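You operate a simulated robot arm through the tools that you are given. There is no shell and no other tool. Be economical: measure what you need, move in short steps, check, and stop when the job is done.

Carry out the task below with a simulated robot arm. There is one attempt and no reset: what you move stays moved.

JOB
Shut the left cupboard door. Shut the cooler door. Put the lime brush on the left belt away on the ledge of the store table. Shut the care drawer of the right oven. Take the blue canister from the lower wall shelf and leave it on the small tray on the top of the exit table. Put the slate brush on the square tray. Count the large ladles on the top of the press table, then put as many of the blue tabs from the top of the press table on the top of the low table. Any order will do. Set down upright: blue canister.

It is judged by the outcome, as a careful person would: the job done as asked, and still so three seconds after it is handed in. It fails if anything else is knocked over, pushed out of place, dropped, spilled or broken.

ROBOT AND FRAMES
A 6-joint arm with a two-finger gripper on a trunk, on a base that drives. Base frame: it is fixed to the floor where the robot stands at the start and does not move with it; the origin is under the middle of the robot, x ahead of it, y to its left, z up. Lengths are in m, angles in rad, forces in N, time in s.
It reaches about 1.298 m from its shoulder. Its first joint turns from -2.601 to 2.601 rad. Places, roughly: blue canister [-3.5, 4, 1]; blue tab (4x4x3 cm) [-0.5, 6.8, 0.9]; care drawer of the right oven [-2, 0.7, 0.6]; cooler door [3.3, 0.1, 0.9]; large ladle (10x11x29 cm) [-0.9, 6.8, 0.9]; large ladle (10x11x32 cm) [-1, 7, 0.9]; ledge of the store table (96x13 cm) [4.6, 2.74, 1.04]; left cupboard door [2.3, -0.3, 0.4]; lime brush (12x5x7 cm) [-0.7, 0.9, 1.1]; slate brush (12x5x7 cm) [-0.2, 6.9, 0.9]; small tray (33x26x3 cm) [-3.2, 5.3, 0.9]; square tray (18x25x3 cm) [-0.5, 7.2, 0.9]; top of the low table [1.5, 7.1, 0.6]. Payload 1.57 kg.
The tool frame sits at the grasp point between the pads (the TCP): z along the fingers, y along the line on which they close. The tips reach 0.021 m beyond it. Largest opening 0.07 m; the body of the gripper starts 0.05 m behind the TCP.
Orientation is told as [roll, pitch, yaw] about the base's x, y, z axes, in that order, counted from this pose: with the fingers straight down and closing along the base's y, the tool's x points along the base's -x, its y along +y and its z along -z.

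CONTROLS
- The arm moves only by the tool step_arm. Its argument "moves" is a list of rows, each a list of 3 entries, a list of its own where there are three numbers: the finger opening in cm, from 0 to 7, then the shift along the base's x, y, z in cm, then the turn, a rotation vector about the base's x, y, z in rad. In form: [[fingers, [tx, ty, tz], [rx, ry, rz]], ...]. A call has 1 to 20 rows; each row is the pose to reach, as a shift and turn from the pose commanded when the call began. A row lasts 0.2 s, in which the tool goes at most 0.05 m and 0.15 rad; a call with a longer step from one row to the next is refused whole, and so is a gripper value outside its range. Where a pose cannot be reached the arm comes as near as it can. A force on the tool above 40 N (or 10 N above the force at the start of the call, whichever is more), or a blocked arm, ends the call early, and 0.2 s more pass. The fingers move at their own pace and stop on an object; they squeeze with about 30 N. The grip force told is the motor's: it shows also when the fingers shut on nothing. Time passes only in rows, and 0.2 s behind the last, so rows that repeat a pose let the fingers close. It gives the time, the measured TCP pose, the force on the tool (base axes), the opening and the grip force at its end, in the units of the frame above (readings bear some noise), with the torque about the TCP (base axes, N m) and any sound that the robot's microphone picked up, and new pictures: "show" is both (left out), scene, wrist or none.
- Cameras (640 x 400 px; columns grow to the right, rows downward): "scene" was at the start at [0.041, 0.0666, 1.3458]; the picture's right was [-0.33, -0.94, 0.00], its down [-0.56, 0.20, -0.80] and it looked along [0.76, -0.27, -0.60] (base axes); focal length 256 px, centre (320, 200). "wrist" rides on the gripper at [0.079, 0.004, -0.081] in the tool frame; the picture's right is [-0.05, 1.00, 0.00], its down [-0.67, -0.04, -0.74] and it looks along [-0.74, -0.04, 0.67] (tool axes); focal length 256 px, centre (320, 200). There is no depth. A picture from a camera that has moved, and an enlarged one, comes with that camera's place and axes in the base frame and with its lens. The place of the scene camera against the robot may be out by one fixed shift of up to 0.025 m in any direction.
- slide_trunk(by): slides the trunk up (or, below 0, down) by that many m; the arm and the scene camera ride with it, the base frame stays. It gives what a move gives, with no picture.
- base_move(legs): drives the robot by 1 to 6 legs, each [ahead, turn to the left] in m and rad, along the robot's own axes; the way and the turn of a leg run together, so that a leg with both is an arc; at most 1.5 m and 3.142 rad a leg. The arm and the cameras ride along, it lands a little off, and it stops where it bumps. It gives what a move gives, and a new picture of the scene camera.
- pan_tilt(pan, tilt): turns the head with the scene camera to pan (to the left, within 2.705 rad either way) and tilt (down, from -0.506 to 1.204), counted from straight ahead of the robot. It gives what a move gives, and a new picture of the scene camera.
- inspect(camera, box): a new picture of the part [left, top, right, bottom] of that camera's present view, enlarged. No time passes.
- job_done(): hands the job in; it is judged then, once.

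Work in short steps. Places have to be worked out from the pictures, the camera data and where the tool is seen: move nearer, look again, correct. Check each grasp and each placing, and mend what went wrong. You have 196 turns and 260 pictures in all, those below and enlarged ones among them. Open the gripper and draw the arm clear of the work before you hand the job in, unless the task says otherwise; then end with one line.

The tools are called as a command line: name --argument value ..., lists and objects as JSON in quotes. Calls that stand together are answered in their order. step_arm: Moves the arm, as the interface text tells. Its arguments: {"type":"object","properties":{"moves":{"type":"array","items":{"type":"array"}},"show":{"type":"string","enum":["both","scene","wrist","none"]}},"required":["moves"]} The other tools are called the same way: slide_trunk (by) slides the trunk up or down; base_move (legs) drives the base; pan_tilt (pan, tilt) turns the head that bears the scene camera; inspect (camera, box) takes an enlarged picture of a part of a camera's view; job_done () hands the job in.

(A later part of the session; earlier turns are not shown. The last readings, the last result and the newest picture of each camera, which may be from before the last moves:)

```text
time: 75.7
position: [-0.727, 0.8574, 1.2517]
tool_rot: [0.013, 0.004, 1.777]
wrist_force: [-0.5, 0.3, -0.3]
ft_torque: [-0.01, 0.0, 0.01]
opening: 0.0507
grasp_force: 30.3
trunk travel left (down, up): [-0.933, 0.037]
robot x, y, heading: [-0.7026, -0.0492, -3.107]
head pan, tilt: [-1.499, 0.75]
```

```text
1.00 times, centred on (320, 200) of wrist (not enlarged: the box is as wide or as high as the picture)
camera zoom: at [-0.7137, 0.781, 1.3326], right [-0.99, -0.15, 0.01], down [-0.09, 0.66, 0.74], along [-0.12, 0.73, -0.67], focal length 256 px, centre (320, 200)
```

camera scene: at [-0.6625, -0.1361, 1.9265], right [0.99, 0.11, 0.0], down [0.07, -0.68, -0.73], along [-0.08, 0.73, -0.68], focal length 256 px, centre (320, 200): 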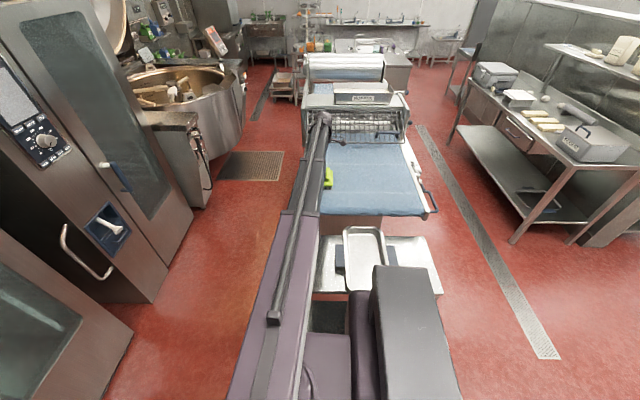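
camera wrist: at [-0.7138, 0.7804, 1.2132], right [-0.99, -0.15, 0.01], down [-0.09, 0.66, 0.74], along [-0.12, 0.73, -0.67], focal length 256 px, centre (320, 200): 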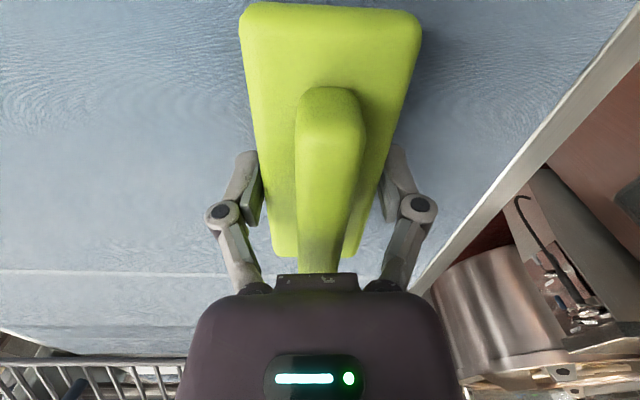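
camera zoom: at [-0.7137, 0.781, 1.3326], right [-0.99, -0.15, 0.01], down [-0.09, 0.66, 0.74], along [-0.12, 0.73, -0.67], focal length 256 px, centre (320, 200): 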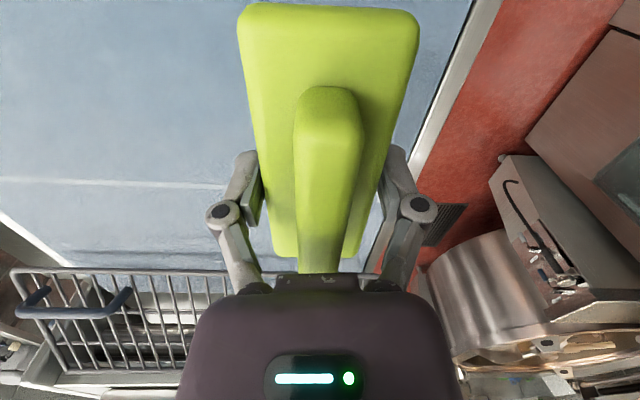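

Held firmly. I pull the arm in over the table, then swing it around to the robot's front.

step_arm --moves '[[4, [0.4, -4.8, 0], [0, 0, 0]], [4, [0.8, -9.6, 0], [0, 0, 0]], [4, [1.2, -14.4, 0], [0, 0, 0]], [4, [1.6, -19.2, 0], [0, 0, 0]], [4, [2, -24, 0], [0, 0, 0]], [4, [2.4, -28.8, 0], [0, 0, 0]], [4, [2.7, -33.6, 0], [0, 0, 0]]]' --show "none"

step_arm --moves '[[4, [-4.5, -0.2, 0], [0, 0, 0.0785]], [4, [-8.9, -0.7, 0], [0, 0, 0.157]], [4, [-13.3, -1.6, 0], [0, 0, 0.2355]], [4, [-17.6, -2.8, 0], [0, 0, 0.314]], [4, [-21.8, -4.3, 0], [0, 0, 0.3925]], [4, [-25.9, -6.2, 0], [0, 0, 0.471]], [4, [-29.8, -8.4, 0], [0, 0, 0.5495]], [4, [-33.5, -10.9, 0], [0, 0, 0.628]], [4, [-37, -13.7, 0], [0, 0, 0.7065]], [4, [-40.3, -16.7, 0], [0, 0, 0.785]], [4, [-43.3, -20, 0], [0, 0, 0.8635]], [4, [-46.1, -23.5, 0], [0, 0, 0.942]], [4, [-48.6, -27.2, 0], [0, 0, 1.0205]], [4, [-50.8, -31.1, 0], [0, 0, 1.099]], [4, [-52.7, -35.2, 0], [0, 0, 1.1775]], [4, [-54.2, -39.4, 0], [0, 0, 1.256]], [4, [-55.4, -43.7, 0], [0, 0, 1.3345]], [4, [-56.3, -48.1, 0], [0, 0, 1.413]], [4, [-56.8, -52.5, 0], [0, 0, 1.4915]], [4, [-57, -57, 0], [0, 0, 1.57]]]' --show "scene"

```text
time: 77.3
position: [-0.7002, 0.5224, 1.2539]
tool_rot: [0.013, 0.002, 1.777]
wrist_force: [-0.3, -0.9, -1.0]
ft_torque: [0.02, 0.0, -0.02]
opening: 0.0503
grasp_force: 29.9
trunk travel left (down, up): [-0.933, 0.037]
robot x, y, heading: [-0.7016, -0.0487, -3.11]
head pan, tilt: [-1.499, 0.75]
```

```text
time: 81.5
position: [-1.2711, -0.0511, 1.2515]
tool_rot: [0.012, 0.004, -2.934]
wrist_force: [0.1, 0.5, -1.0]
ft_torque: [-0.01, -0.02, -0.02]
opening: 0.0496
grasp_force: 29.8
trunk travel left (down, up): [-0.933, 0.037]
robot x, y, heading: [-0.7011, -0.0507, -3.109]
head pan, tilt: [-1.499, 0.75]
camera scene: at [-0.6622, -0.1376, 1.9394], right [0.99, 0.11, 0.0], down [0.07, -0.68, -0.73], along [-0.08, 0.73, -0.68], focal length 256 px, centre (320, 200)
```

scene: 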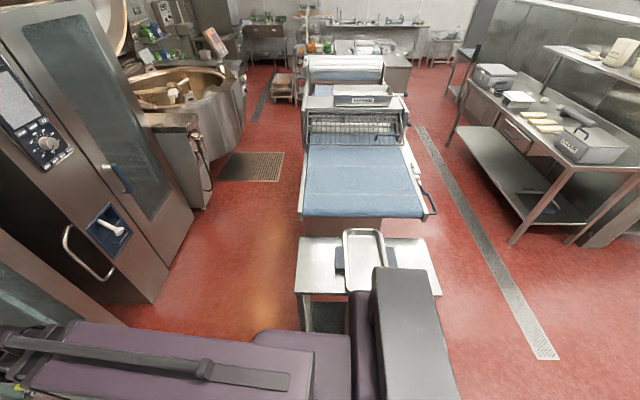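

Arm now in front. I reverse 0.65 m to the open spot where turning was clear, then turn right to face +x.

base_move --legs '[[-0.65, 0], [0, -1.57]]'

pan_tilt --pan 0 --tilt 0.6

base_move --legs '[[0, -1.57]]'

```text
time: 91.5
position: [-0.0705, 0.5433, 1.252]
tool_rot: [0.012, 0.003, 1.796]
wrist_force: [-0.1, 0.5, -0.3]
ft_torque: [-0.02, -0.03, -0.03]
opening: 0.0491
grasp_force: 30.1
trunk travel left (down, up): [-0.933, 0.037]
robot x, y, heading: [-0.0178, -0.0233, 1.631]
head pan, tilt: [-1.499, 0.75]
camera scene: at [-0.1076, -0.0678, 1.9394], right [0.13, -0.99, 0.0], down [-0.68, -0.09, -0.73], along [0.73, 0.09, -0.68], focal length 256 px, centre (320, 200)
```

scene: 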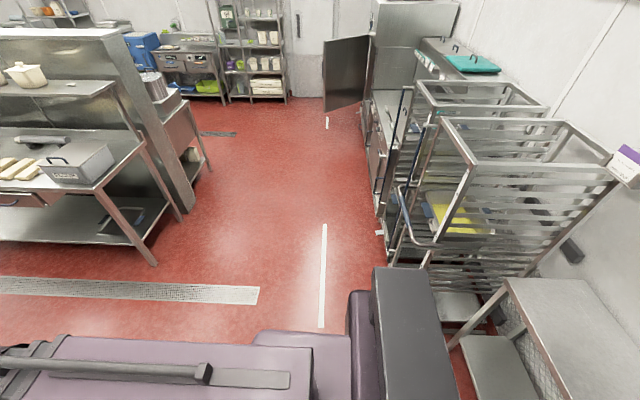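

```text
time: 93.1
position: [-0.0694, 0.5426, 1.2528]
tool_rot: [0.015, 0.003, 1.795]
wrist_force: [0.6, -0.8, -1.5]
ft_torque: [-0.01, 0.01, 0.0]
opening: 0.049
grasp_force: 30.0
trunk travel left (down, up): [-0.933, 0.037]
robot x, y, heading: [-0.0206, -0.0249, 1.632]
head pan, tilt: [0.0, 0.6]
camera scene: at [-0.1938, 0.0093, 1.9523], right [1.0, 0.06, 0.0], down [0.03, -0.56, -0.83], along [-0.05, 0.82, -0.56], focal length 256 px, centre (320, 200)
```

scene: 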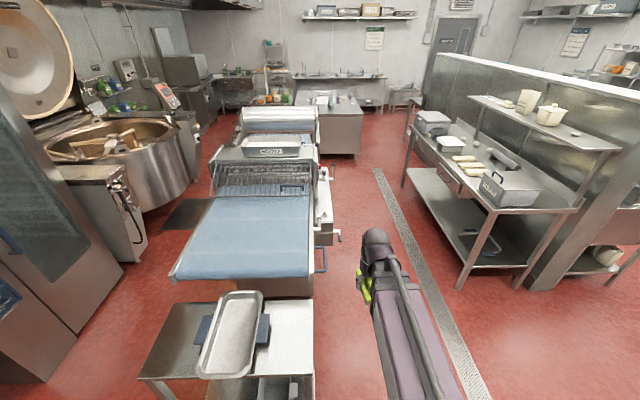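

```text
time: 99.1
position: [0.5453, 0.0433, 1.2519]
tool_rot: [0.013, 0.003, 0.257]
wrist_force: [0.5, -0.4, -1.4]
ft_torque: [0.06, 0.05, 0.02]
opening: 0.0491
grasp_force: 30.1
trunk travel left (down, up): [-0.933, 0.037]
robot x, y, heading: [-0.0184, -0.0589, 0.094]
head pan, tilt: [0.0, 0.6]
camera scene: at [0.0099, 0.1136, 1.9524], right [0.09, -1.0, 0.0], down [-0.56, -0.05, -0.82], along [0.82, 0.08, -0.57], focal length 256 px, centre (320, 200)
```

scene: 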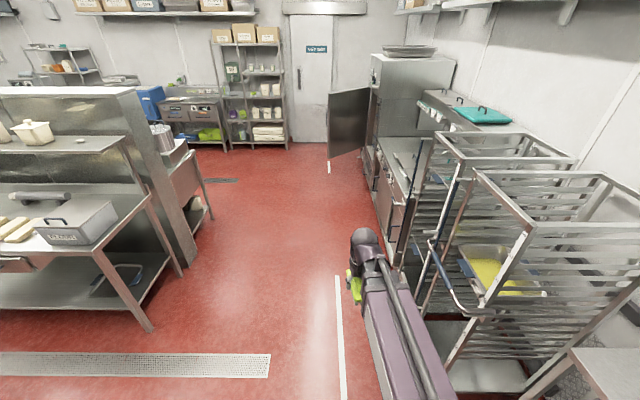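

I drive ahead along the aisle about 1.45 m and look toward the store table.

base_move --legs '[[1.45, 0.1]]'

pan_tilt --pan 0.6 --tilt 0.5

```text
time: 108.0
position: [1.978, 0.3133, 1.2505]
tool_rot: [0.013, 0.004, 0.36]
wrist_force: [0.6, 0.0, -0.9]
ft_torque: [0.04, -0.03, 0.04]
opening: 0.049
grasp_force: 29.8
trunk travel left (down, up): [-0.933, 0.037]
robot x, y, heading: [1.426, 0.1539, 0.19]
head pan, tilt: [0.0, 0.6]
camera scene: at [1.4382, 0.3288, 1.9523], right [0.19, -0.98, 0.0], down [-0.55, -0.11, -0.82], along [0.81, 0.16, -0.57], focal length 256 px, centre (320, 200)
```

scene: 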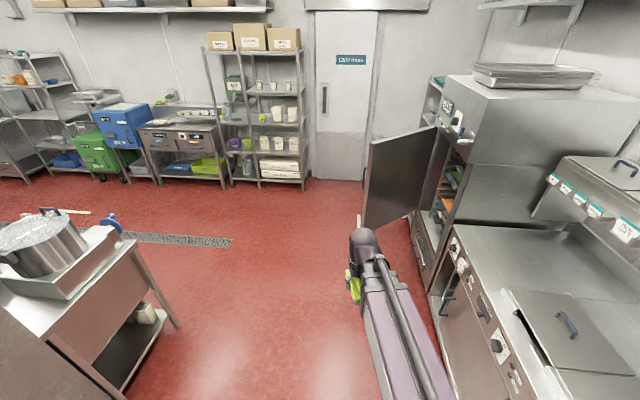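

```text
time: 109.0
position: [1.9771, 0.3139, 1.2534]
tool_rot: [0.014, 0.002, 0.36]
wrist_force: [0.2, 0.5, -0.9]
ft_torque: [0.03, -0.01, 0.01]
opening: 0.049
grasp_force: 29.5
trunk travel left (down, up): [-0.933, 0.037]
robot x, y, heading: [1.4303, 0.1567, 0.197]
head pan, tilt: [0.6, 0.499]
camera scene: at [1.4149, 0.3767, 1.9614], right [0.71, -0.7, 0.0], down [-0.34, -0.34, -0.88], along [0.62, 0.63, -0.48], focal length 256 px, centre (320, 200)
```

scene: 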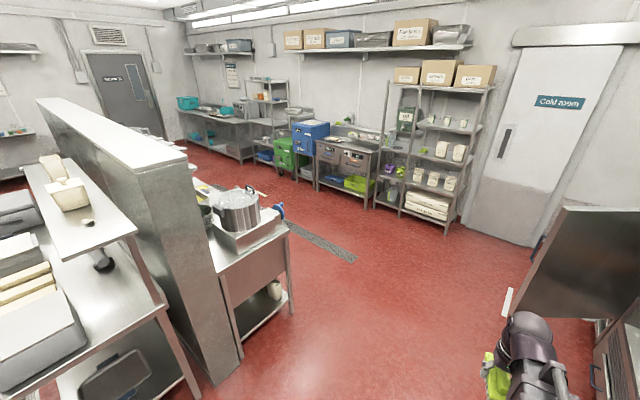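

The projected ledge lies around px (360,130); I zoom in.

inspect --camera "scene" --box '[280, 90, 440, 190]'

```text
4.00 times, centred on (360, 140) of scene
camera zoom: at [1.4149, 0.3767, 1.9614], right [0.71, -0.7, 0.0], down [-0.34, -0.34, -0.88], along [0.62, 0.63, -0.48], focal length 1026 px, centre (160, 440)
```

zoom: 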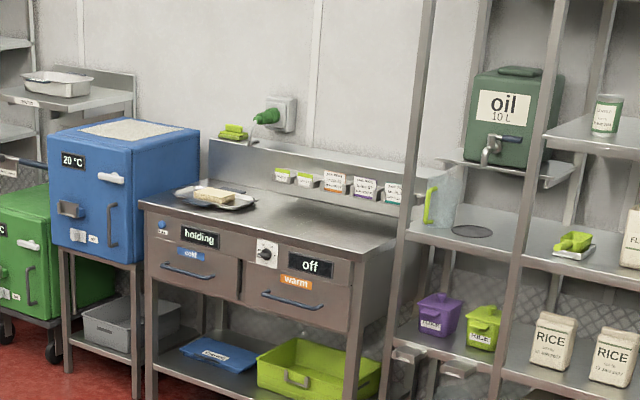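

There's free space mid-ledge near y≈2.7. I drive around the partition table in an L-path, first to about (2.85, 1.0).

base_move --legs '[[0, 0.346], [0.85, 0], [0.8, 0], [0, 0.72]]'

```text
time: 123.5
position: [2.952, 1.5763, 1.2517]
tool_rot: [0.012, 0.003, 1.44]
wrist_force: [0.0, -0.1, -1.0]
ft_torque: [-0.01, -0.01, 0.02]
opening: 0.0486
grasp_force: 29.8
trunk travel left (down, up): [-0.933, 0.037]
robot x, y, heading: [2.816, 1.0242, 1.269]
head pan, tilt: [0.6, 0.499]
camera scene: at [2.6113, 1.1175, 1.9615], right [0.96, 0.29, 0.0], down [0.14, -0.46, -0.88], along [-0.26, 0.84, -0.48], focal length 256 px, centre (320, 200)
```

scene: 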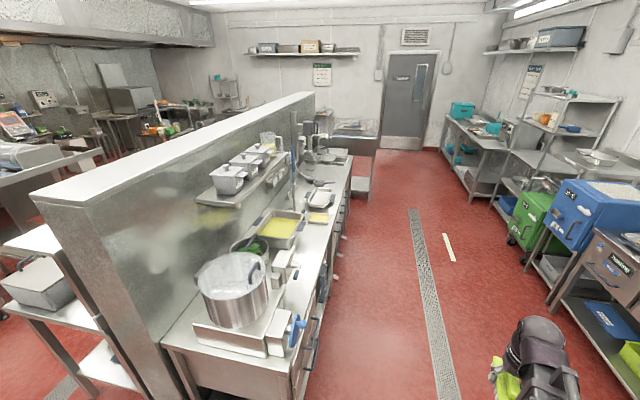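

Clear corridor; store table front edge at x≈4.03. Drive on to about (3.35, 2.68) and turn to face it.

base_move --legs '[[0.9, 0], [0.82, 0], [0, -1.26]]'

pan_tilt --pan -0.1 --tilt 0.7

```text
time: 139.0
position: [3.8974, 2.7458, 1.2526]
tool_rot: [0.013, 0.001, 0.187]
wrist_force: [0.3, 0.0, -0.7]
ft_torque: [-0.03, -0.06, -0.02]
opening: 0.0487
grasp_force: 29.8
trunk travel left (down, up): [-0.933, 0.037]
robot x, y, heading: [3.331, 2.6735, 0.021]
head pan, tilt: [0.6, 0.499]
camera scene: at [3.3531, 2.8947, 1.9612], right [0.58, -0.81, 0.0], down [-0.39, -0.28, -0.88], along [0.71, 0.51, -0.48], focal length 256 px, centre (320, 200)
```

scene: 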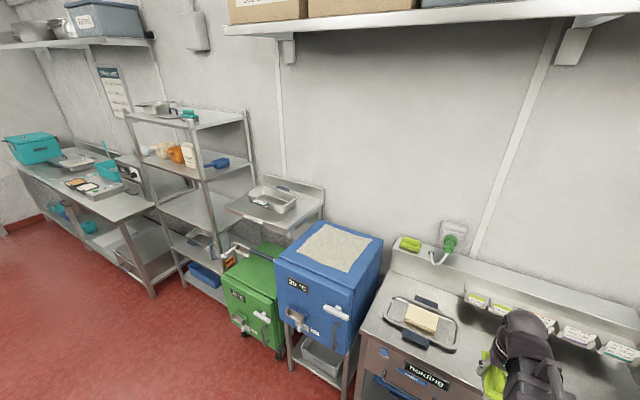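

```text
time: 140.1
position: [3.8986, 2.7451, 1.2536]
tool_rot: [0.014, 0.001, 0.186]
wrist_force: [0.2, -0.1, -2.0]
ft_torque: [0.0, 0.02, -0.01]
opening: 0.0489
grasp_force: 30.4
trunk travel left (down, up): [-0.933, 0.037]
robot x, y, heading: [3.3299, 2.6746, 0.025]
head pan, tilt: [-0.099, 0.7]
camera scene: at [3.3654, 2.8335, 1.9437], right [-0.08, -1.0, 0.0], down [-0.64, 0.05, -0.77], along [0.76, -0.06, -0.64], focal length 256 px, centre (320, 200)
```

scene: 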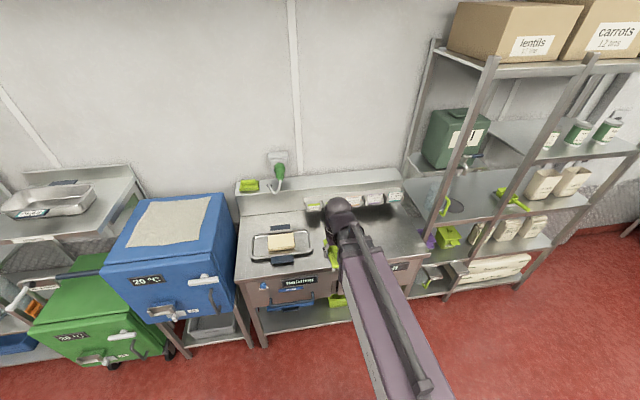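

Ledge centre confirmed near (4.6, 2.72, 1.04). I move in 0.12 m, then extend the arm over the ledge rotating the brush to lie along it.

base_move --legs '[[0.12, 0]]'

step_arm --moves '[[4, [4.5, 0, 0], [0, 0, 0.115]], [4, [9, -0.3, 0], [0, 0, 0.23]], [4, [13.5, -0.6, 0], [0, 0, 0.345]], [4, [18, -1, 0], [0, 0, 0.46]], [4, [22.5, -1.3, 0], [0, 0, 0.575]], [4, [27, -1.6, 0], [0, 0, 0.69]], [4, [31.5, -2, 0], [0, 0, 0.805]], [4, [36, -2.3, 0], [0, 0, 0.92]], [4, [40.5, -2.6, 0], [0, 0, 1.035]], [4, [45, -3, 0], [0, 0, 1.15]], [4, [49.5, -3.3, 0], [0, 0, 1.265]], [4, [53, -3.6, 0], [0, 0, 1.38]], [4, [55.5, -4, 0], [0, 0, 1.38]]]' --show "both"

```text
time: 141.4
position: [4.0216, 2.7479, 1.2515]
tool_rot: [0.012, 0.005, 0.188]
wrist_force: [-0.1, 0.1, -2.0]
ft_torque: [-0.03, 0.07, 0.0]
opening: 0.0487
grasp_force: 30.0
trunk travel left (down, up): [-0.933, 0.037]
robot x, y, heading: [3.4524, 2.672, 0.02]
head pan, tilt: [-0.099, 0.7]
camera scene: at [3.4887, 2.8359, 1.9436], right [-0.08, -1.0, 0.0], down [-0.64, 0.05, -0.76], along [0.76, -0.06, -0.65], focal length 256 px, centre (320, 200)
```

scene: 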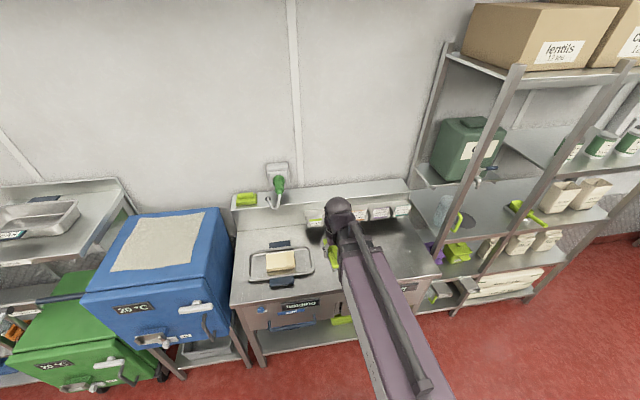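

```text
time: 144.2
position: [4.5752, 2.7075, 1.253]
tool_rot: [0.014, 0.003, 1.568]
wrist_force: [-0.6, 0.0, -1.0]
ft_torque: [0.0, -0.01, 0.01]
opening: 0.0489
grasp_force: 30.3
trunk travel left (down, up): [-0.933, 0.037]
robot x, y, heading: [3.4487, 2.674, 0.022]
head pan, tilt: [-0.099, 0.7]
camera scene: at [3.4871, 2.8357, 1.9437], right [-0.08, -1.0, 0.0], down [-0.64, 0.05, -0.76], along [0.76, -0.06, -0.64], focal length 256 px, centre (320, 200)
camera wrist: at [4.5718, 2.6291, 1.3322], right [-1.0, 0.06, 0.01], down [0.05, 0.67, 0.74], along [0.03, 0.74, -0.67], focal length 256 px, centre (320, 200)
```

scene: 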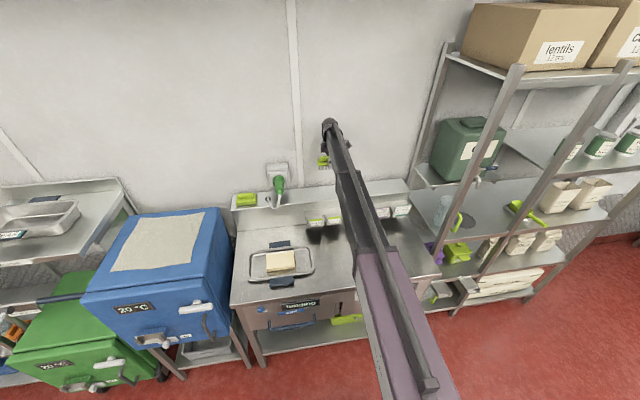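
wrist: 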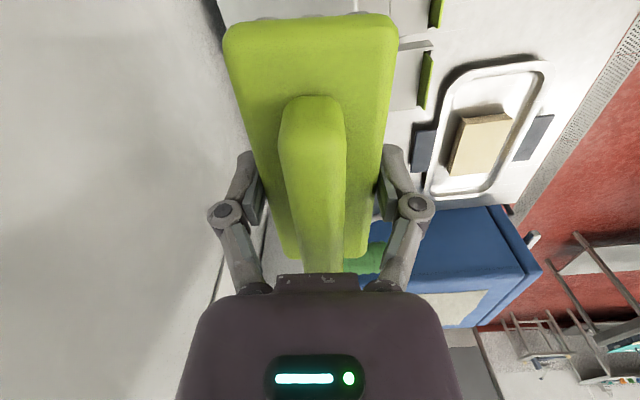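

Zoom to see the ledge edges around the brush.

inspect --camera "wrist" --box '[190, 0, 470, 300]'

inspect --camera "scene" --box '[230, 100, 430, 225]'

```text
1.33 times, centred on (330, 150) of wrist
camera zoom: at [4.5718, 2.6291, 1.3322], right [-1.0, 0.06, 0.01], down [0.05, 0.67, 0.74], along [0.03, 0.74, -0.67], focal length 341 px, centre (307, 267)
```

zoom: 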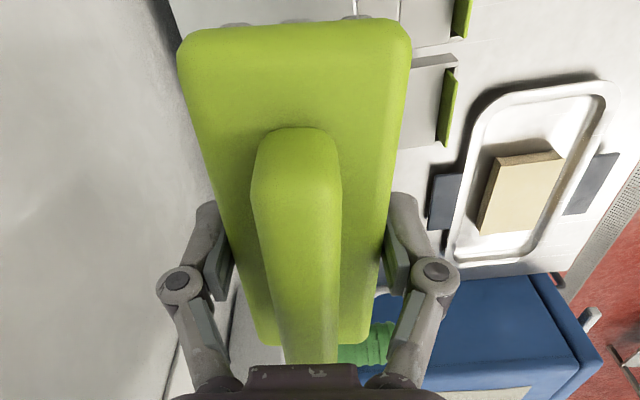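

```text
3.20 times, centred on (330, 162) of scene
camera zoom: at [3.4871, 2.8357, 1.9437], right [-0.08, -1.0, 0.0], down [-0.64, 0.05, -0.76], along [0.76, -0.06, -0.64], focal length 821 px, centre (288, 320)
```

zoom: 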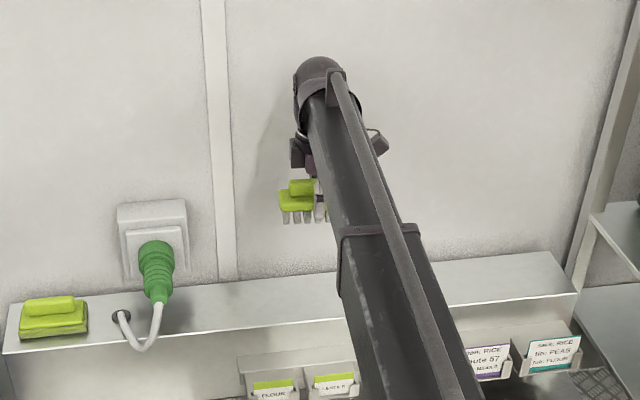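

Ledge spans roughly x 4.53–4.67. I lower 8 cm and re-measure with the wrist camera.

slide_trunk --by -0.08

inspect --camera "wrist" --box '[160, 0, 480, 300]'

pan_tilt --pan 0.3 --tilt 0.7

inspect --camera "scene" --box '[340, 100, 540, 225]'

```text
time: 145.4
position: [4.5743, 2.7073, 1.1729]
tool_rot: [0.012, 0.002, 1.566]
wrist_force: [0.3, 0.9, -0.7]
ft_torque: [0.04, -0.01, -0.01]
opening: 0.049
grasp_force: 29.5
trunk travel left (down, up): [-0.853, 0.117]
robot x, y, heading: [3.4535, 2.6722, 0.024]
head pan, tilt: [-0.099, 0.7]
```

```text
1.33 times, centred on (320, 150) of wrist
camera zoom: at [4.5706, 2.6291, 1.2528], right [-1.0, 0.06, 0.01], down [0.05, 0.67, 0.74], along [0.03, 0.74, -0.67], focal length 341 px, centre (320, 267)
```

zoom: 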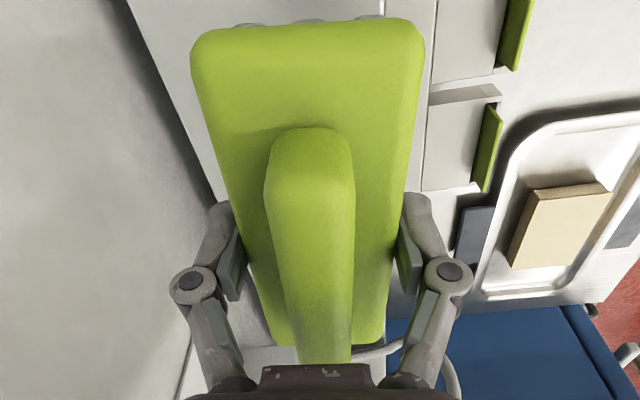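

```text
time: 146.3
position: [4.5738, 2.7069, 1.1716]
tool_rot: [0.013, 0.003, 1.568]
wrist_force: [0.4, 0.5, -0.3]
ft_torque: [0.05, -0.03, -0.01]
opening: 0.0489
grasp_force: 29.5
trunk travel left (down, up): [-0.853, 0.117]
robot x, y, heading: [3.4521, 2.6726, 0.023]
head pan, tilt: [0.3, 0.7]
camera scene: at [3.4823, 2.8692, 1.8637], right [0.32, -0.95, 0.0], down [-0.61, -0.2, -0.76], along [0.73, 0.24, -0.64], focal length 256 px, centre (320, 200)
```

scene: 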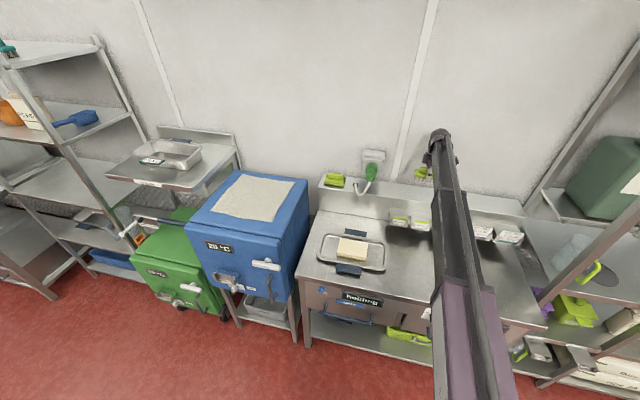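

```text
3.20 times, centred on (440, 162) of scene
camera zoom: at [3.4823, 2.8692, 1.8637], right [0.32, -0.95, 0.0], down [-0.61, -0.2, -0.76], along [0.73, 0.24, -0.64], focal length 821 px, centre (-64, 320)
```

zoom: 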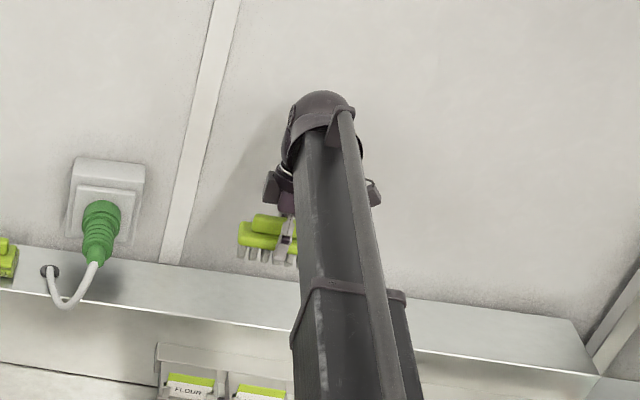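

Ledge centre x≈4.583, brush centred. Nudge 0.5 cm and lower in small steps watching the force.

step_arm --moves '[[4, [0.6, 0, 0], [0, 0, 0]]]' --show "none"

slide_trunk --by -0.045

slide_trunk --by -0.01

inspect --camera "scene" --box '[370, 120, 490, 195]'

```text
time: 146.7
position: [4.58, 2.7073, 1.1708]
tool_rot: [0.014, 0.005, 1.566]
wrist_force: [-0.1, -0.6, -0.7]
ft_torque: [0.0, 0.01, 0.0]
opening: 0.049
grasp_force: 29.7
trunk travel left (down, up): [-0.853, 0.117]
robot x, y, heading: [3.4532, 2.6745, 0.018]
head pan, tilt: [0.3, 0.7]
```

```text
time: 147.6
position: [4.58, 2.707, 1.1264]
tool_rot: [0.015, 0.003, 1.566]
wrist_force: [-0.5, -0.7, -1.5]
ft_torque: [0.0, 0.01, -0.03]
opening: 0.049
grasp_force: 29.8
trunk travel left (down, up): [-0.808, 0.162]
robot x, y, heading: [3.4508, 2.6722, 0.025]
head pan, tilt: [0.3, 0.7]
```

```text
time: 148.2
position: [4.5796, 2.7078, 1.1176]
tool_rot: [0.014, 0.004, 1.569]
wrist_force: [0.0, -0.1, -1.2]
ft_torque: [-0.01, 0.0, 0.04]
opening: 0.0488
grasp_force: 30.3
trunk travel left (down, up): [-0.798, 0.172]
robot x, y, heading: [3.4484, 2.6711, 0.025]
head pan, tilt: [0.3, 0.7]
```

```text
5.33 times, centred on (430, 158) of scene
camera zoom: at [3.4821, 2.8692, 1.8087], right [0.32, -0.95, 0.0], down [-0.61, -0.2, -0.76], along [0.73, 0.24, -0.64], focal length 1368 px, centre (-267, 427)
```

zoom: 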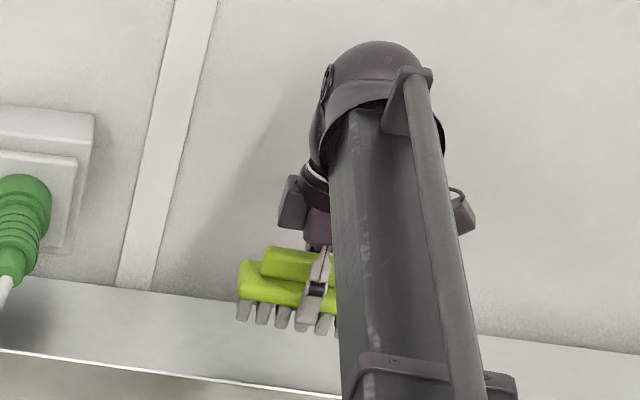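

Not yet in contact; continue lowering.

slide_trunk --by -0.012

slide_trunk --by -0.008

```text
time: 148.8
position: [4.5797, 2.707, 1.1058]
tool_rot: [0.013, 0.004, 1.569]
wrist_force: [0.8, 0.4, -1.1]
ft_torque: [-0.01, -0.02, 0.01]
opening: 0.0488
grasp_force: 29.8
trunk travel left (down, up): [-0.786, 0.184]
robot x, y, heading: [3.4519, 2.6726, 0.023]
head pan, tilt: [0.3, 0.7]
```

```text
time: 149.3
position: [4.5794, 2.7076, 1.0978]
tool_rot: [0.014, 0.003, 1.568]
wrist_force: [-1.2, -0.2, -0.3]
ft_torque: [-0.01, -0.02, 0.0]
opening: 0.0489
grasp_force: 30.0
trunk travel left (down, up): [-0.778, 0.192]
robot x, y, heading: [3.4507, 2.6735, 0.023]
head pan, tilt: [0.3, 0.7]
```

inspect --camera "scene" --box '[370, 120, 490, 195]'

slide_trunk --by -0.006

slide_trunk --by -0.006

```text
5.33 times, centred on (430, 158) of scene
camera zoom: at [3.4821, 2.8692, 1.7887], right [0.32, -0.95, 0.0], down [-0.61, -0.2, -0.76], along [0.73, 0.24, -0.64], focal length 1368 px, centre (-267, 427)
```

zoom: 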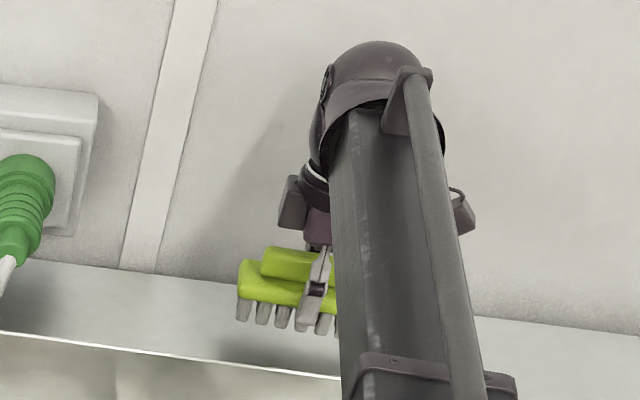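

```text
time: 149.9
position: [4.5788, 2.7073, 1.0913]
tool_rot: [0.014, 0.004, 1.566]
wrist_force: [-0.1, -0.3, -1.5]
ft_torque: [0.0, 0.01, -0.02]
opening: 0.0489
grasp_force: 29.9
trunk travel left (down, up): [-0.772, 0.198]
robot x, y, heading: [3.4508, 2.6754, 0.022]
head pan, tilt: [0.3, 0.7]
```

```text
time: 150.4
position: [4.5792, 2.7079, 1.0852]
tool_rot: [0.012, 0.003, 1.567]
wrist_force: [-0.5, 0.2, -0.8]
ft_torque: [-0.01, 0.03, 0.0]
opening: 0.0487
grasp_force: 29.9
trunk travel left (down, up): [-0.766, 0.204]
robot x, y, heading: [3.4564, 2.6737, 0.022]
head pan, tilt: [0.3, 0.7]
```

Close; continue in 4 mm steps.

slide_trunk --by -0.004

slide_trunk --by -0.004

inspect --camera "scene" --box '[370, 120, 490, 195]'

```text
time: 150.9
position: [4.5797, 2.7062, 1.0803]
tool_rot: [0.013, 0.004, 1.567]
wrist_force: [0.0, 0.0, -0.6]
ft_torque: [-0.01, 0.02, 0.0]
opening: 0.0489
grasp_force: 30.4
trunk travel left (down, up): [-0.762, 0.208]
robot x, y, heading: [3.4518, 2.674, 0.021]
head pan, tilt: [0.3, 0.7]
```

```text
time: 151.5
position: [4.5795, 2.7072, 1.0769]
tool_rot: [0.015, 0.004, 1.567]
wrist_force: [-0.5, 0.2, -1.1]
ft_torque: [-0.03, 0.02, -0.01]
opening: 0.0487
grasp_force: 29.7
trunk travel left (down, up): [-0.758, 0.212]
robot x, y, heading: [3.4509, 2.6714, 0.025]
head pan, tilt: [0.3, 0.7]
```

```text
5.33 times, centred on (430, 158) of scene
camera zoom: at [3.4822, 2.8692, 1.7687], right [0.32, -0.95, 0.0], down [-0.61, -0.2, -0.76], along [0.73, 0.24, -0.64], focal length 1368 px, centre (-267, 427)
```

zoom: 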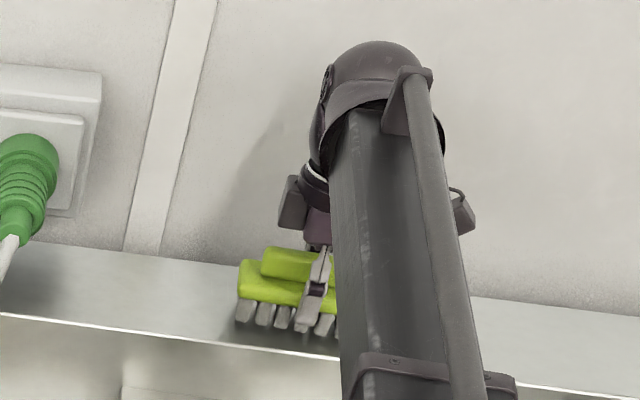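

Still no contact force; continue.

slide_trunk --by -0.004

slide_trunk --by -0.004

slide_trunk --by -0.004

```text
time: 152.0
position: [4.5794, 2.7081, 1.0737]
tool_rot: [0.014, 0.004, 1.566]
wrist_force: [-1.9, -0.8, 1.5]
ft_torque: [0.11, -0.06, 0.0]
opening: 0.0489
grasp_force: 30.0
trunk travel left (down, up): [-0.754, 0.216]
robot x, y, heading: [3.4528, 2.6733, 0.023]
head pan, tilt: [0.3, 0.7]
```

```text
time: 152.5
position: [4.578, 2.7069, 1.0715]
tool_rot: [0.012, 0.005, 1.566]
wrist_force: [6.9, -0.1, 20.5]
ft_torque: [-0.04, -0.21, -0.02]
opening: 0.0488
grasp_force: 30.2
trunk travel left (down, up): [-0.75, 0.22]
robot x, y, heading: [3.4525, 2.6748, 0.024]
head pan, tilt: [0.3, 0.7]
```

```text
time: 153.1
position: [4.5776, 2.7089, 1.067]
tool_rot: [0.012, 0.004, 1.567]
wrist_force: [4.5, 0.7, 18.2]
ft_torque: [0.0, -0.12, 0.0]
opening: 0.0487
grasp_force: 29.6
trunk travel left (down, up): [-0.746, 0.224]
robot x, y, heading: [3.4539, 2.6733, 0.023]
head pan, tilt: [0.3, 0.7]
```

Contact reached (brush resting on the ledge). Ease up 4 mm, open, then rise and check.

slide_trunk --by 0.004

step_arm --moves '[[5.5, [0, 0, 0], [0, 0, 0]], [6.5, [0, 0, 0], [0, 0, 0]], [6.5, [0, 0, 0], [0, 0, 0]]]' --show "none"

slide_trunk --by 0.12

inspect --camera "wrist" --box '[0, 0, 640, 400]'

inspect --camera "scene" --box '[330, 120, 530, 245]'

```text
time: 153.6
position: [4.5793, 2.7074, 1.0685]
tool_rot: [0.012, 0.003, 1.567]
wrist_force: [0.5, 0.1, -0.4]
ft_torque: [-0.02, 0.0, 0.02]
opening: 0.0485
grasp_force: 30.7
trunk travel left (down, up): [-0.75, 0.22]
robot x, y, heading: [3.4525, 2.6719, 0.031]
head pan, tilt: [0.3, 0.7]
```

```text
time: 154.4
position: [4.5788, 2.7068, 1.0687]
tool_rot: [0.014, 0.004, 1.569]
wrist_force: [-0.7, 0.0, -0.5]
ft_torque: [-0.01, 0.03, 0.01]
opening: 0.0651
grasp_force: 0.0
trunk travel left (down, up): [-0.75, 0.22]
robot x, y, heading: [3.4547, 2.6732, 0.022]
head pan, tilt: [0.3, 0.7]
```

```text
time: 155.9
position: [4.5793, 2.7077, 1.1887]
tool_rot: [0.015, 0.004, 1.568]
wrist_force: [0.0, -0.5, -0.3]
ft_torque: [0.01, 0.01, -0.03]
opening: 0.0652
grasp_force: 0.1
trunk travel left (down, up): [-0.87, 0.1]
robot x, y, heading: [3.4522, 2.6736, 0.024]
head pan, tilt: [0.3, 0.7]
```

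```text
1.00 times, centred on (320, 200) of wrist (not enlarged: the box is as wide or as high as the picture)
camera zoom: at [4.5767, 2.6296, 1.2696], right [-1.0, 0.06, 0.01], down [0.05, 0.67, 0.74], along [0.03, 0.74, -0.67], focal length 256 px, centre (320, 200)
```

zoom: 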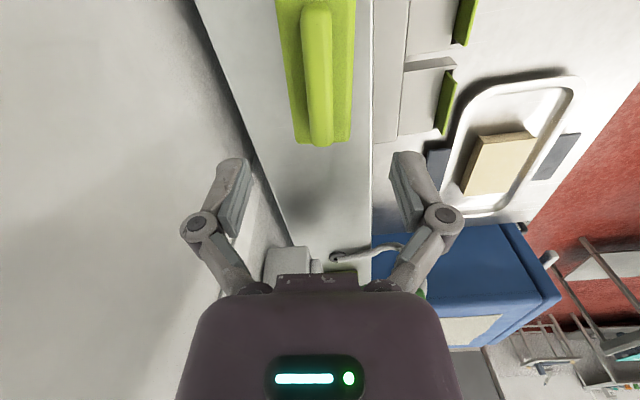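

```text
3.20 times, centred on (430, 182) of scene
camera zoom: at [3.4823, 2.8693, 1.8806], right [0.32, -0.95, 0.0], down [-0.61, -0.2, -0.76], along [0.73, 0.24, -0.64], focal length 821 px, centre (-32, 256)
```

zoom: 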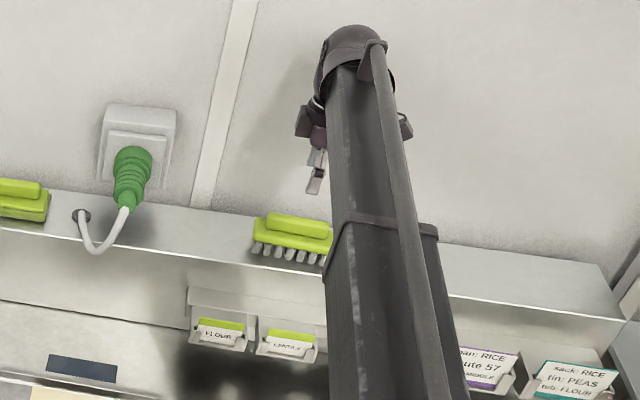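

Brush rests well on the ledge. I retract the arm, then turn toward the cooler.

step_arm --moves '[[6, [-4.7, 0, 0], [0, 0, -0.115]], [6, [-9.4, 0, 0], [0, 0, -0.23]], [6, [-14.1, 0, 0], [0, 0, -0.345]], [6, [-18.8, 0, 0], [0, 0, -0.46]], [6, [-23.5, 0, 0], [0, 0, -0.575]], [6, [-28.2, 0, 0], [0, 0, -0.69]], [6, [-32.9, 0, 0], [0, 0, -0.805]], [6, [-37.6, 0, 0], [0, 0, -0.92]], [6, [-42.3, 0, 0], [0, 0, -1.035]], [6, [-47, 0, 0], [0, 0, -1.15]], [6, [-51.7, 0, 0], [0, 0, -1.265]], [6, [-55, 0, 0], [0, 0, -1.38]]]' --show "none"

base_move --legs '[[-0.2, 0], [0, -1.5]]'

pan_tilt --pan 0.1 --tilt 0.55

```text
time: 158.5
position: [4.0292, 2.7074, 1.1889]
tool_rot: [0.014, 0.002, 0.184]
wrist_force: [-0.3, -0.1, 0.5]
ft_torque: [0.0, -0.05, -0.01]
opening: 0.0599
grasp_force: 0.1
trunk travel left (down, up): [-0.87, 0.1]
robot x, y, heading: [3.4516, 2.6738, 0.026]
head pan, tilt: [0.3, 0.7]
```

```text
time: 165.8
position: [3.3307, 2.0943, 1.1887]
tool_rot: [0.016, 0.004, -1.31]
wrist_force: [0.6, -0.5, 0.2]
ft_torque: [0.03, 0.02, 0.0]
opening: 0.06
grasp_force: 0.0
trunk travel left (down, up): [-0.87, 0.1]
robot x, y, heading: [3.2184, 2.6668, -1.466]
head pan, tilt: [0.3, 0.7]
camera scene: at [3.4161, 2.6497, 1.8806], right [-0.92, -0.39, 0.0], down [-0.25, 0.59, -0.76], along [0.3, -0.7, -0.64], focal length 256 px, centre (320, 200)
```

scene: 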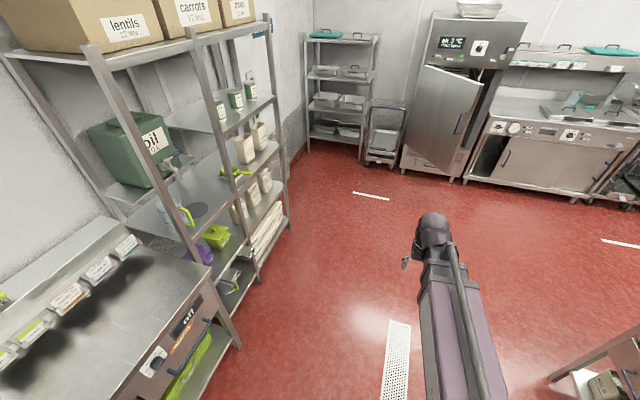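

```text
time: 166.5
position: [3.3292, 2.0937, 1.1885]
tool_rot: [0.014, 0.004, -1.309]
wrist_force: [-0.1, 0.1, 0.5]
ft_torque: [-0.01, 0.02, 0.02]
opening: 0.0598
grasp_force: 0.1
trunk travel left (down, up): [-0.87, 0.1]
robot x, y, heading: [3.2184, 2.666, -1.465]
head pan, tilt: [0.099, 0.55]
camera scene: at [3.3995, 2.6403, 1.8939], right [-0.98, -0.2, 0.0], down [-0.11, 0.51, -0.85], along [0.17, -0.83, -0.52], focal length 256 px, centre (320, 200)
```

scene: 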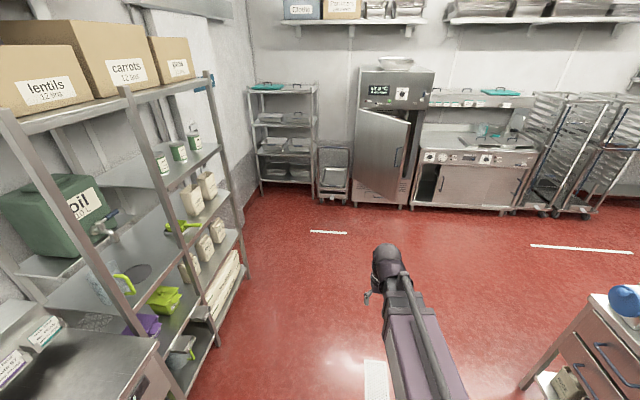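

inspect --camera "scene" --box '[310, 40, 560, 220]'

```text
2.22 times, centred on (435, 130) of scene
camera zoom: at [3.3995, 2.6403, 1.8939], right [-0.98, -0.2, 0.0], down [-0.11, 0.51, -0.85], along [0.17, -0.83, -0.52], focal length 570 px, centre (64, 356)
```

zoom: 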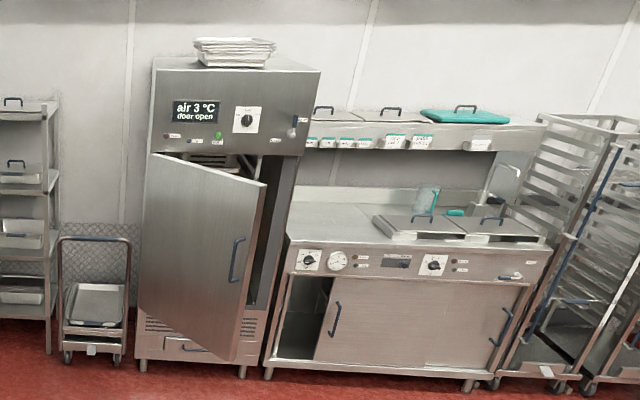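

The cooler door is hinged on its +x side, standing ~37° open with the free edge near (3.08, 0.27). The cupboard has a sliding left door with a gap. I drive toward the cooler.

base_move --legs '[[0, -0.18], [0.8, 0], [0.72, 0], [0, 0.09]]'

pan_tilt --pan 0.0 --tilt 0.6

slide_trunk --by -0.22

```text
time: 177.6
position: [3.1154, 0.5689, 1.1897]
tool_rot: [0.015, 0.001, -1.431]
wrist_force: [0.3, 0.7, 1.3]
ft_torque: [-0.03, -0.02, -0.01]
opening: 0.0598
grasp_force: 0.0
trunk travel left (down, up): [-0.87, 0.1]
robot x, y, heading: [3.0769, 1.1485, -1.595]
head pan, tilt: [0.099, 0.55]
camera scene: at [3.2534, 1.102, 1.8939], right [-1.0, -0.08, 0.0], down [-0.04, 0.52, -0.85], along [0.06, -0.85, -0.52], focal length 256 px, centre (320, 200)
```

scene: 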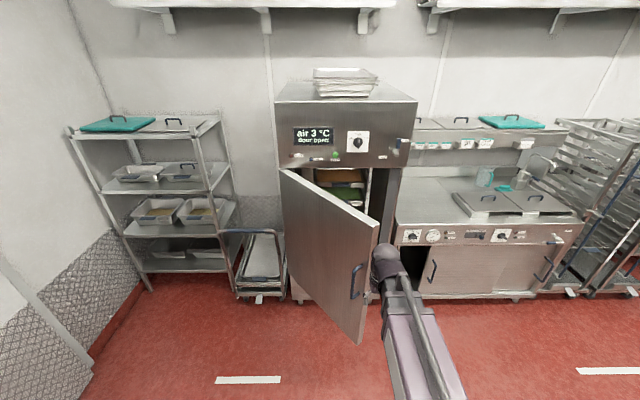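

```text
time: 178.2
position: [3.1161, 0.5683, 1.1882]
tool_rot: [0.013, 0.004, -1.431]
wrist_force: [0.0, -0.2, -0.6]
ft_torque: [0.0, -0.01, -0.01]
opening: 0.0601
grasp_force: 0.0
trunk travel left (down, up): [-0.87, 0.1]
robot x, y, heading: [3.0761, 1.1503, -1.597]
head pan, tilt: [0.0, 0.6]
camera scene: at [3.2444, 1.1011, 1.8893], right [-1.0, 0.02, 0.0], down [0.01, 0.56, -0.83], along [-0.02, -0.82, -0.56], focal length 256 px, centre (320, 200)
```

scene: 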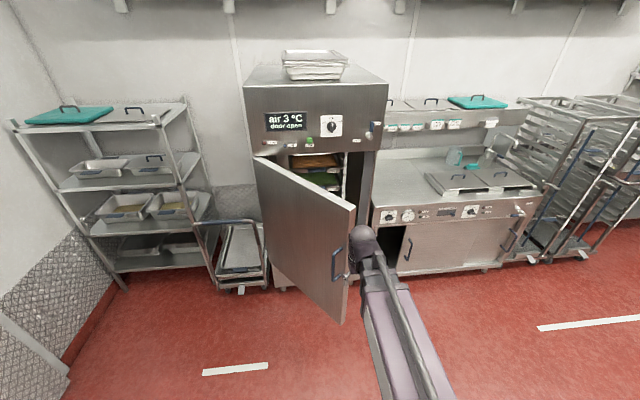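

```text
time: 180.6
position: [3.1168, 0.5682, 0.9699]
tool_rot: [0.015, 0.004, -1.431]
wrist_force: [-0.8, 0.3, -0.3]
ft_torque: [0.0, 0.02, -0.03]
opening: 0.06
grasp_force: 0.1
trunk travel left (down, up): [-0.65, 0.32]
robot x, y, heading: [3.0813, 1.1497, -1.599]
head pan, tilt: [0.0, 0.6]
```

Triangulated: free edge about (3.07, 0.22), hinge about (3.59, -0.28). I pitch the closed fingers to point toward the door.

step_arm --moves '[[0, [0, -1, 1], [-0.13, 0, 0]], [0, [0, -3, 2], [-0.26, 0, 0]], [0, [0, -5, 3], [-0.39, 0, 0]], [0, [0, -7, 4], [-0.52, 0, 0]], [0, [0, -9, 5], [-0.65, 0, 0]], [0, [0, -10, 6], [-0.78, 0, 0]], [0, [0, -11, 8], [-0.91, 0, 0]], [0, [0, -12, 10], [-1.04, 0, 0]], [0, [0, -13, 12], [-1.17, 0, 0]], [0, [0, -14, 14], [-1.3, 0, 0]], [0, [0, -15, 16], [-1.43, 0, 0]], [0, [0, -16, 18], [-1.57, 0, 0]]]' --show "both"

```text
time: 183.2
position: [3.1143, 0.4114, 1.1449]
tool_rot: [-1.182, -1.424, -0.38]
wrist_force: [-0.1, -0.2, 0.8]
ft_torque: [0.04, -0.01, 0.01]
opening: 0.0
grasp_force: 28.5
out of reach, approached as far as the arm can: row 1, 2, 3, 4, 5, 6, 7, 8, 9, 10, 12
trunk travel left (down, up): [-0.65, 0.32]
robot x, y, heading: [3.0759, 1.1511, -1.595]
head pan, tilt: [0.0, 0.6]
camera scene: at [3.2444, 1.1014, 1.6693], right [-1.0, 0.02, 0.0], down [0.01, 0.56, -0.83], along [-0.02, -0.82, -0.56], focal length 256 px, centre (320, 200)
camera wrist: at [3.1082, 0.4974, 1.0696], right [1.0, 0.01, -0.08], down [0.05, 0.71, 0.71], along [0.07, -0.71, 0.7], focal length 256 px, centre (320, 200)
```

scene: 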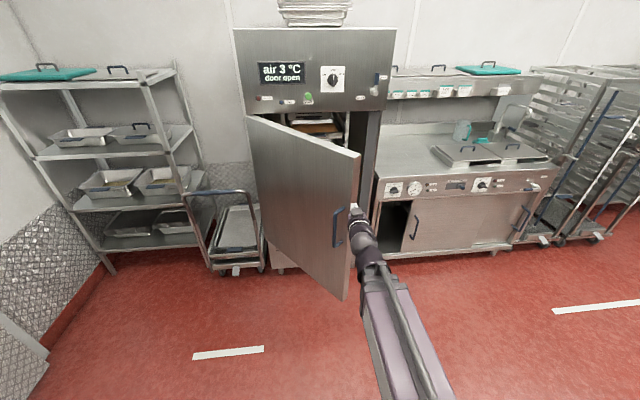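
wrist: 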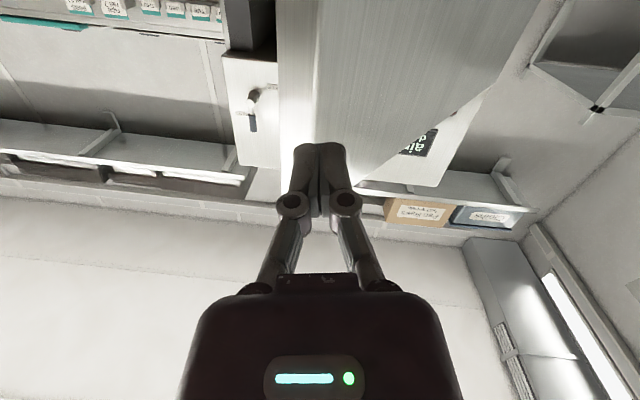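

Fingers are near the door's edge; shift 6 cm toward the face and push along -y.

step_arm --moves '[[0, [4, 0, 0], [0, 0, 0]], [0, [6, -3, 0], [0, 0, 0]], [0, [6, -7, 0], [0, 0, 0]], [0, [6, -11, 0], [0, 0, 0]], [0, [6, -15, 0], [0, 0, 0]], [0, [6, -19, 0], [0, 0, 0]], [0, [6, -23, 0], [0, 0, 0]], [0, [6, -27, 0], [0, 0, 0]], [0, [5.5, -30, 0], [0, 0, 0]], [0, [5, -33, 0], [0, 0, 0]], [0, [4.5, -36, 0], [0, 0, 0]], [0, [3.5, -39, 0], [0, 0, 0]], [0, [2.5, -42, 0], [0, 0, 0]], [0, [1.5, -45, 0], [0, 0, 0]]]' --show "both"

```text
time: 186.2
position: [3.1307, -0.0395, 1.1455]
tool_rot: [-1.182, -1.422, -0.382]
wrist_force: [-0.3, 0.7, -0.2]
ft_torque: [0.01, 0.03, 0.01]
opening: 0.0
grasp_force: 28.3
trunk travel left (down, up): [-0.65, 0.32]
robot x, y, heading: [3.0762, 1.1468, -1.594]
head pan, tilt: [0.0, 0.6]
camera scene: at [3.2443, 1.1006, 1.6693], right [-1.0, 0.02, 0.0], down [0.01, 0.57, -0.82], along [-0.02, -0.82, -0.57], focal length 256 px, centre (320, 200)
camera wrist: at [3.1232, 0.0474, 1.0691], right [1.0, 0.01, -0.09], down [0.06, 0.71, 0.71], along [0.07, -0.71, 0.7], focal length 256 px, centre (320, 200)
```

scene: 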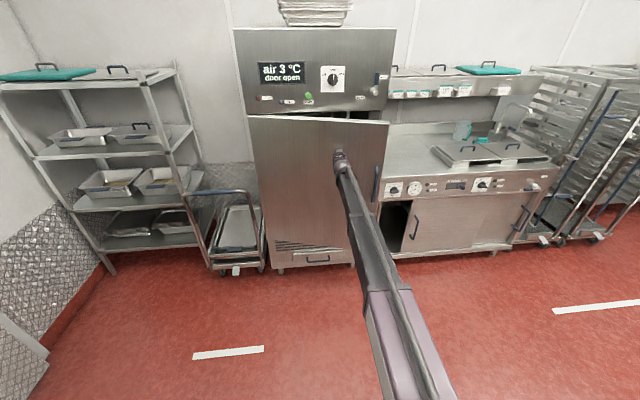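
wrist: 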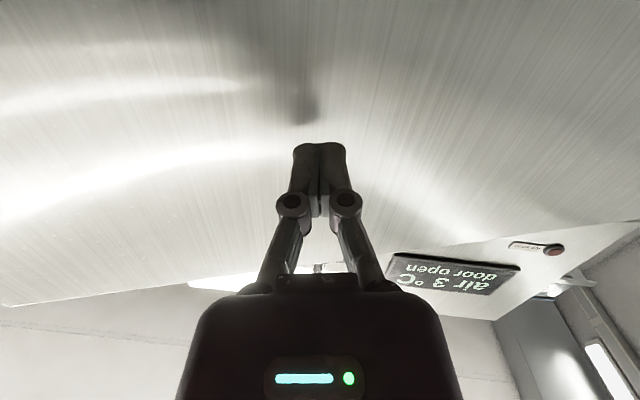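

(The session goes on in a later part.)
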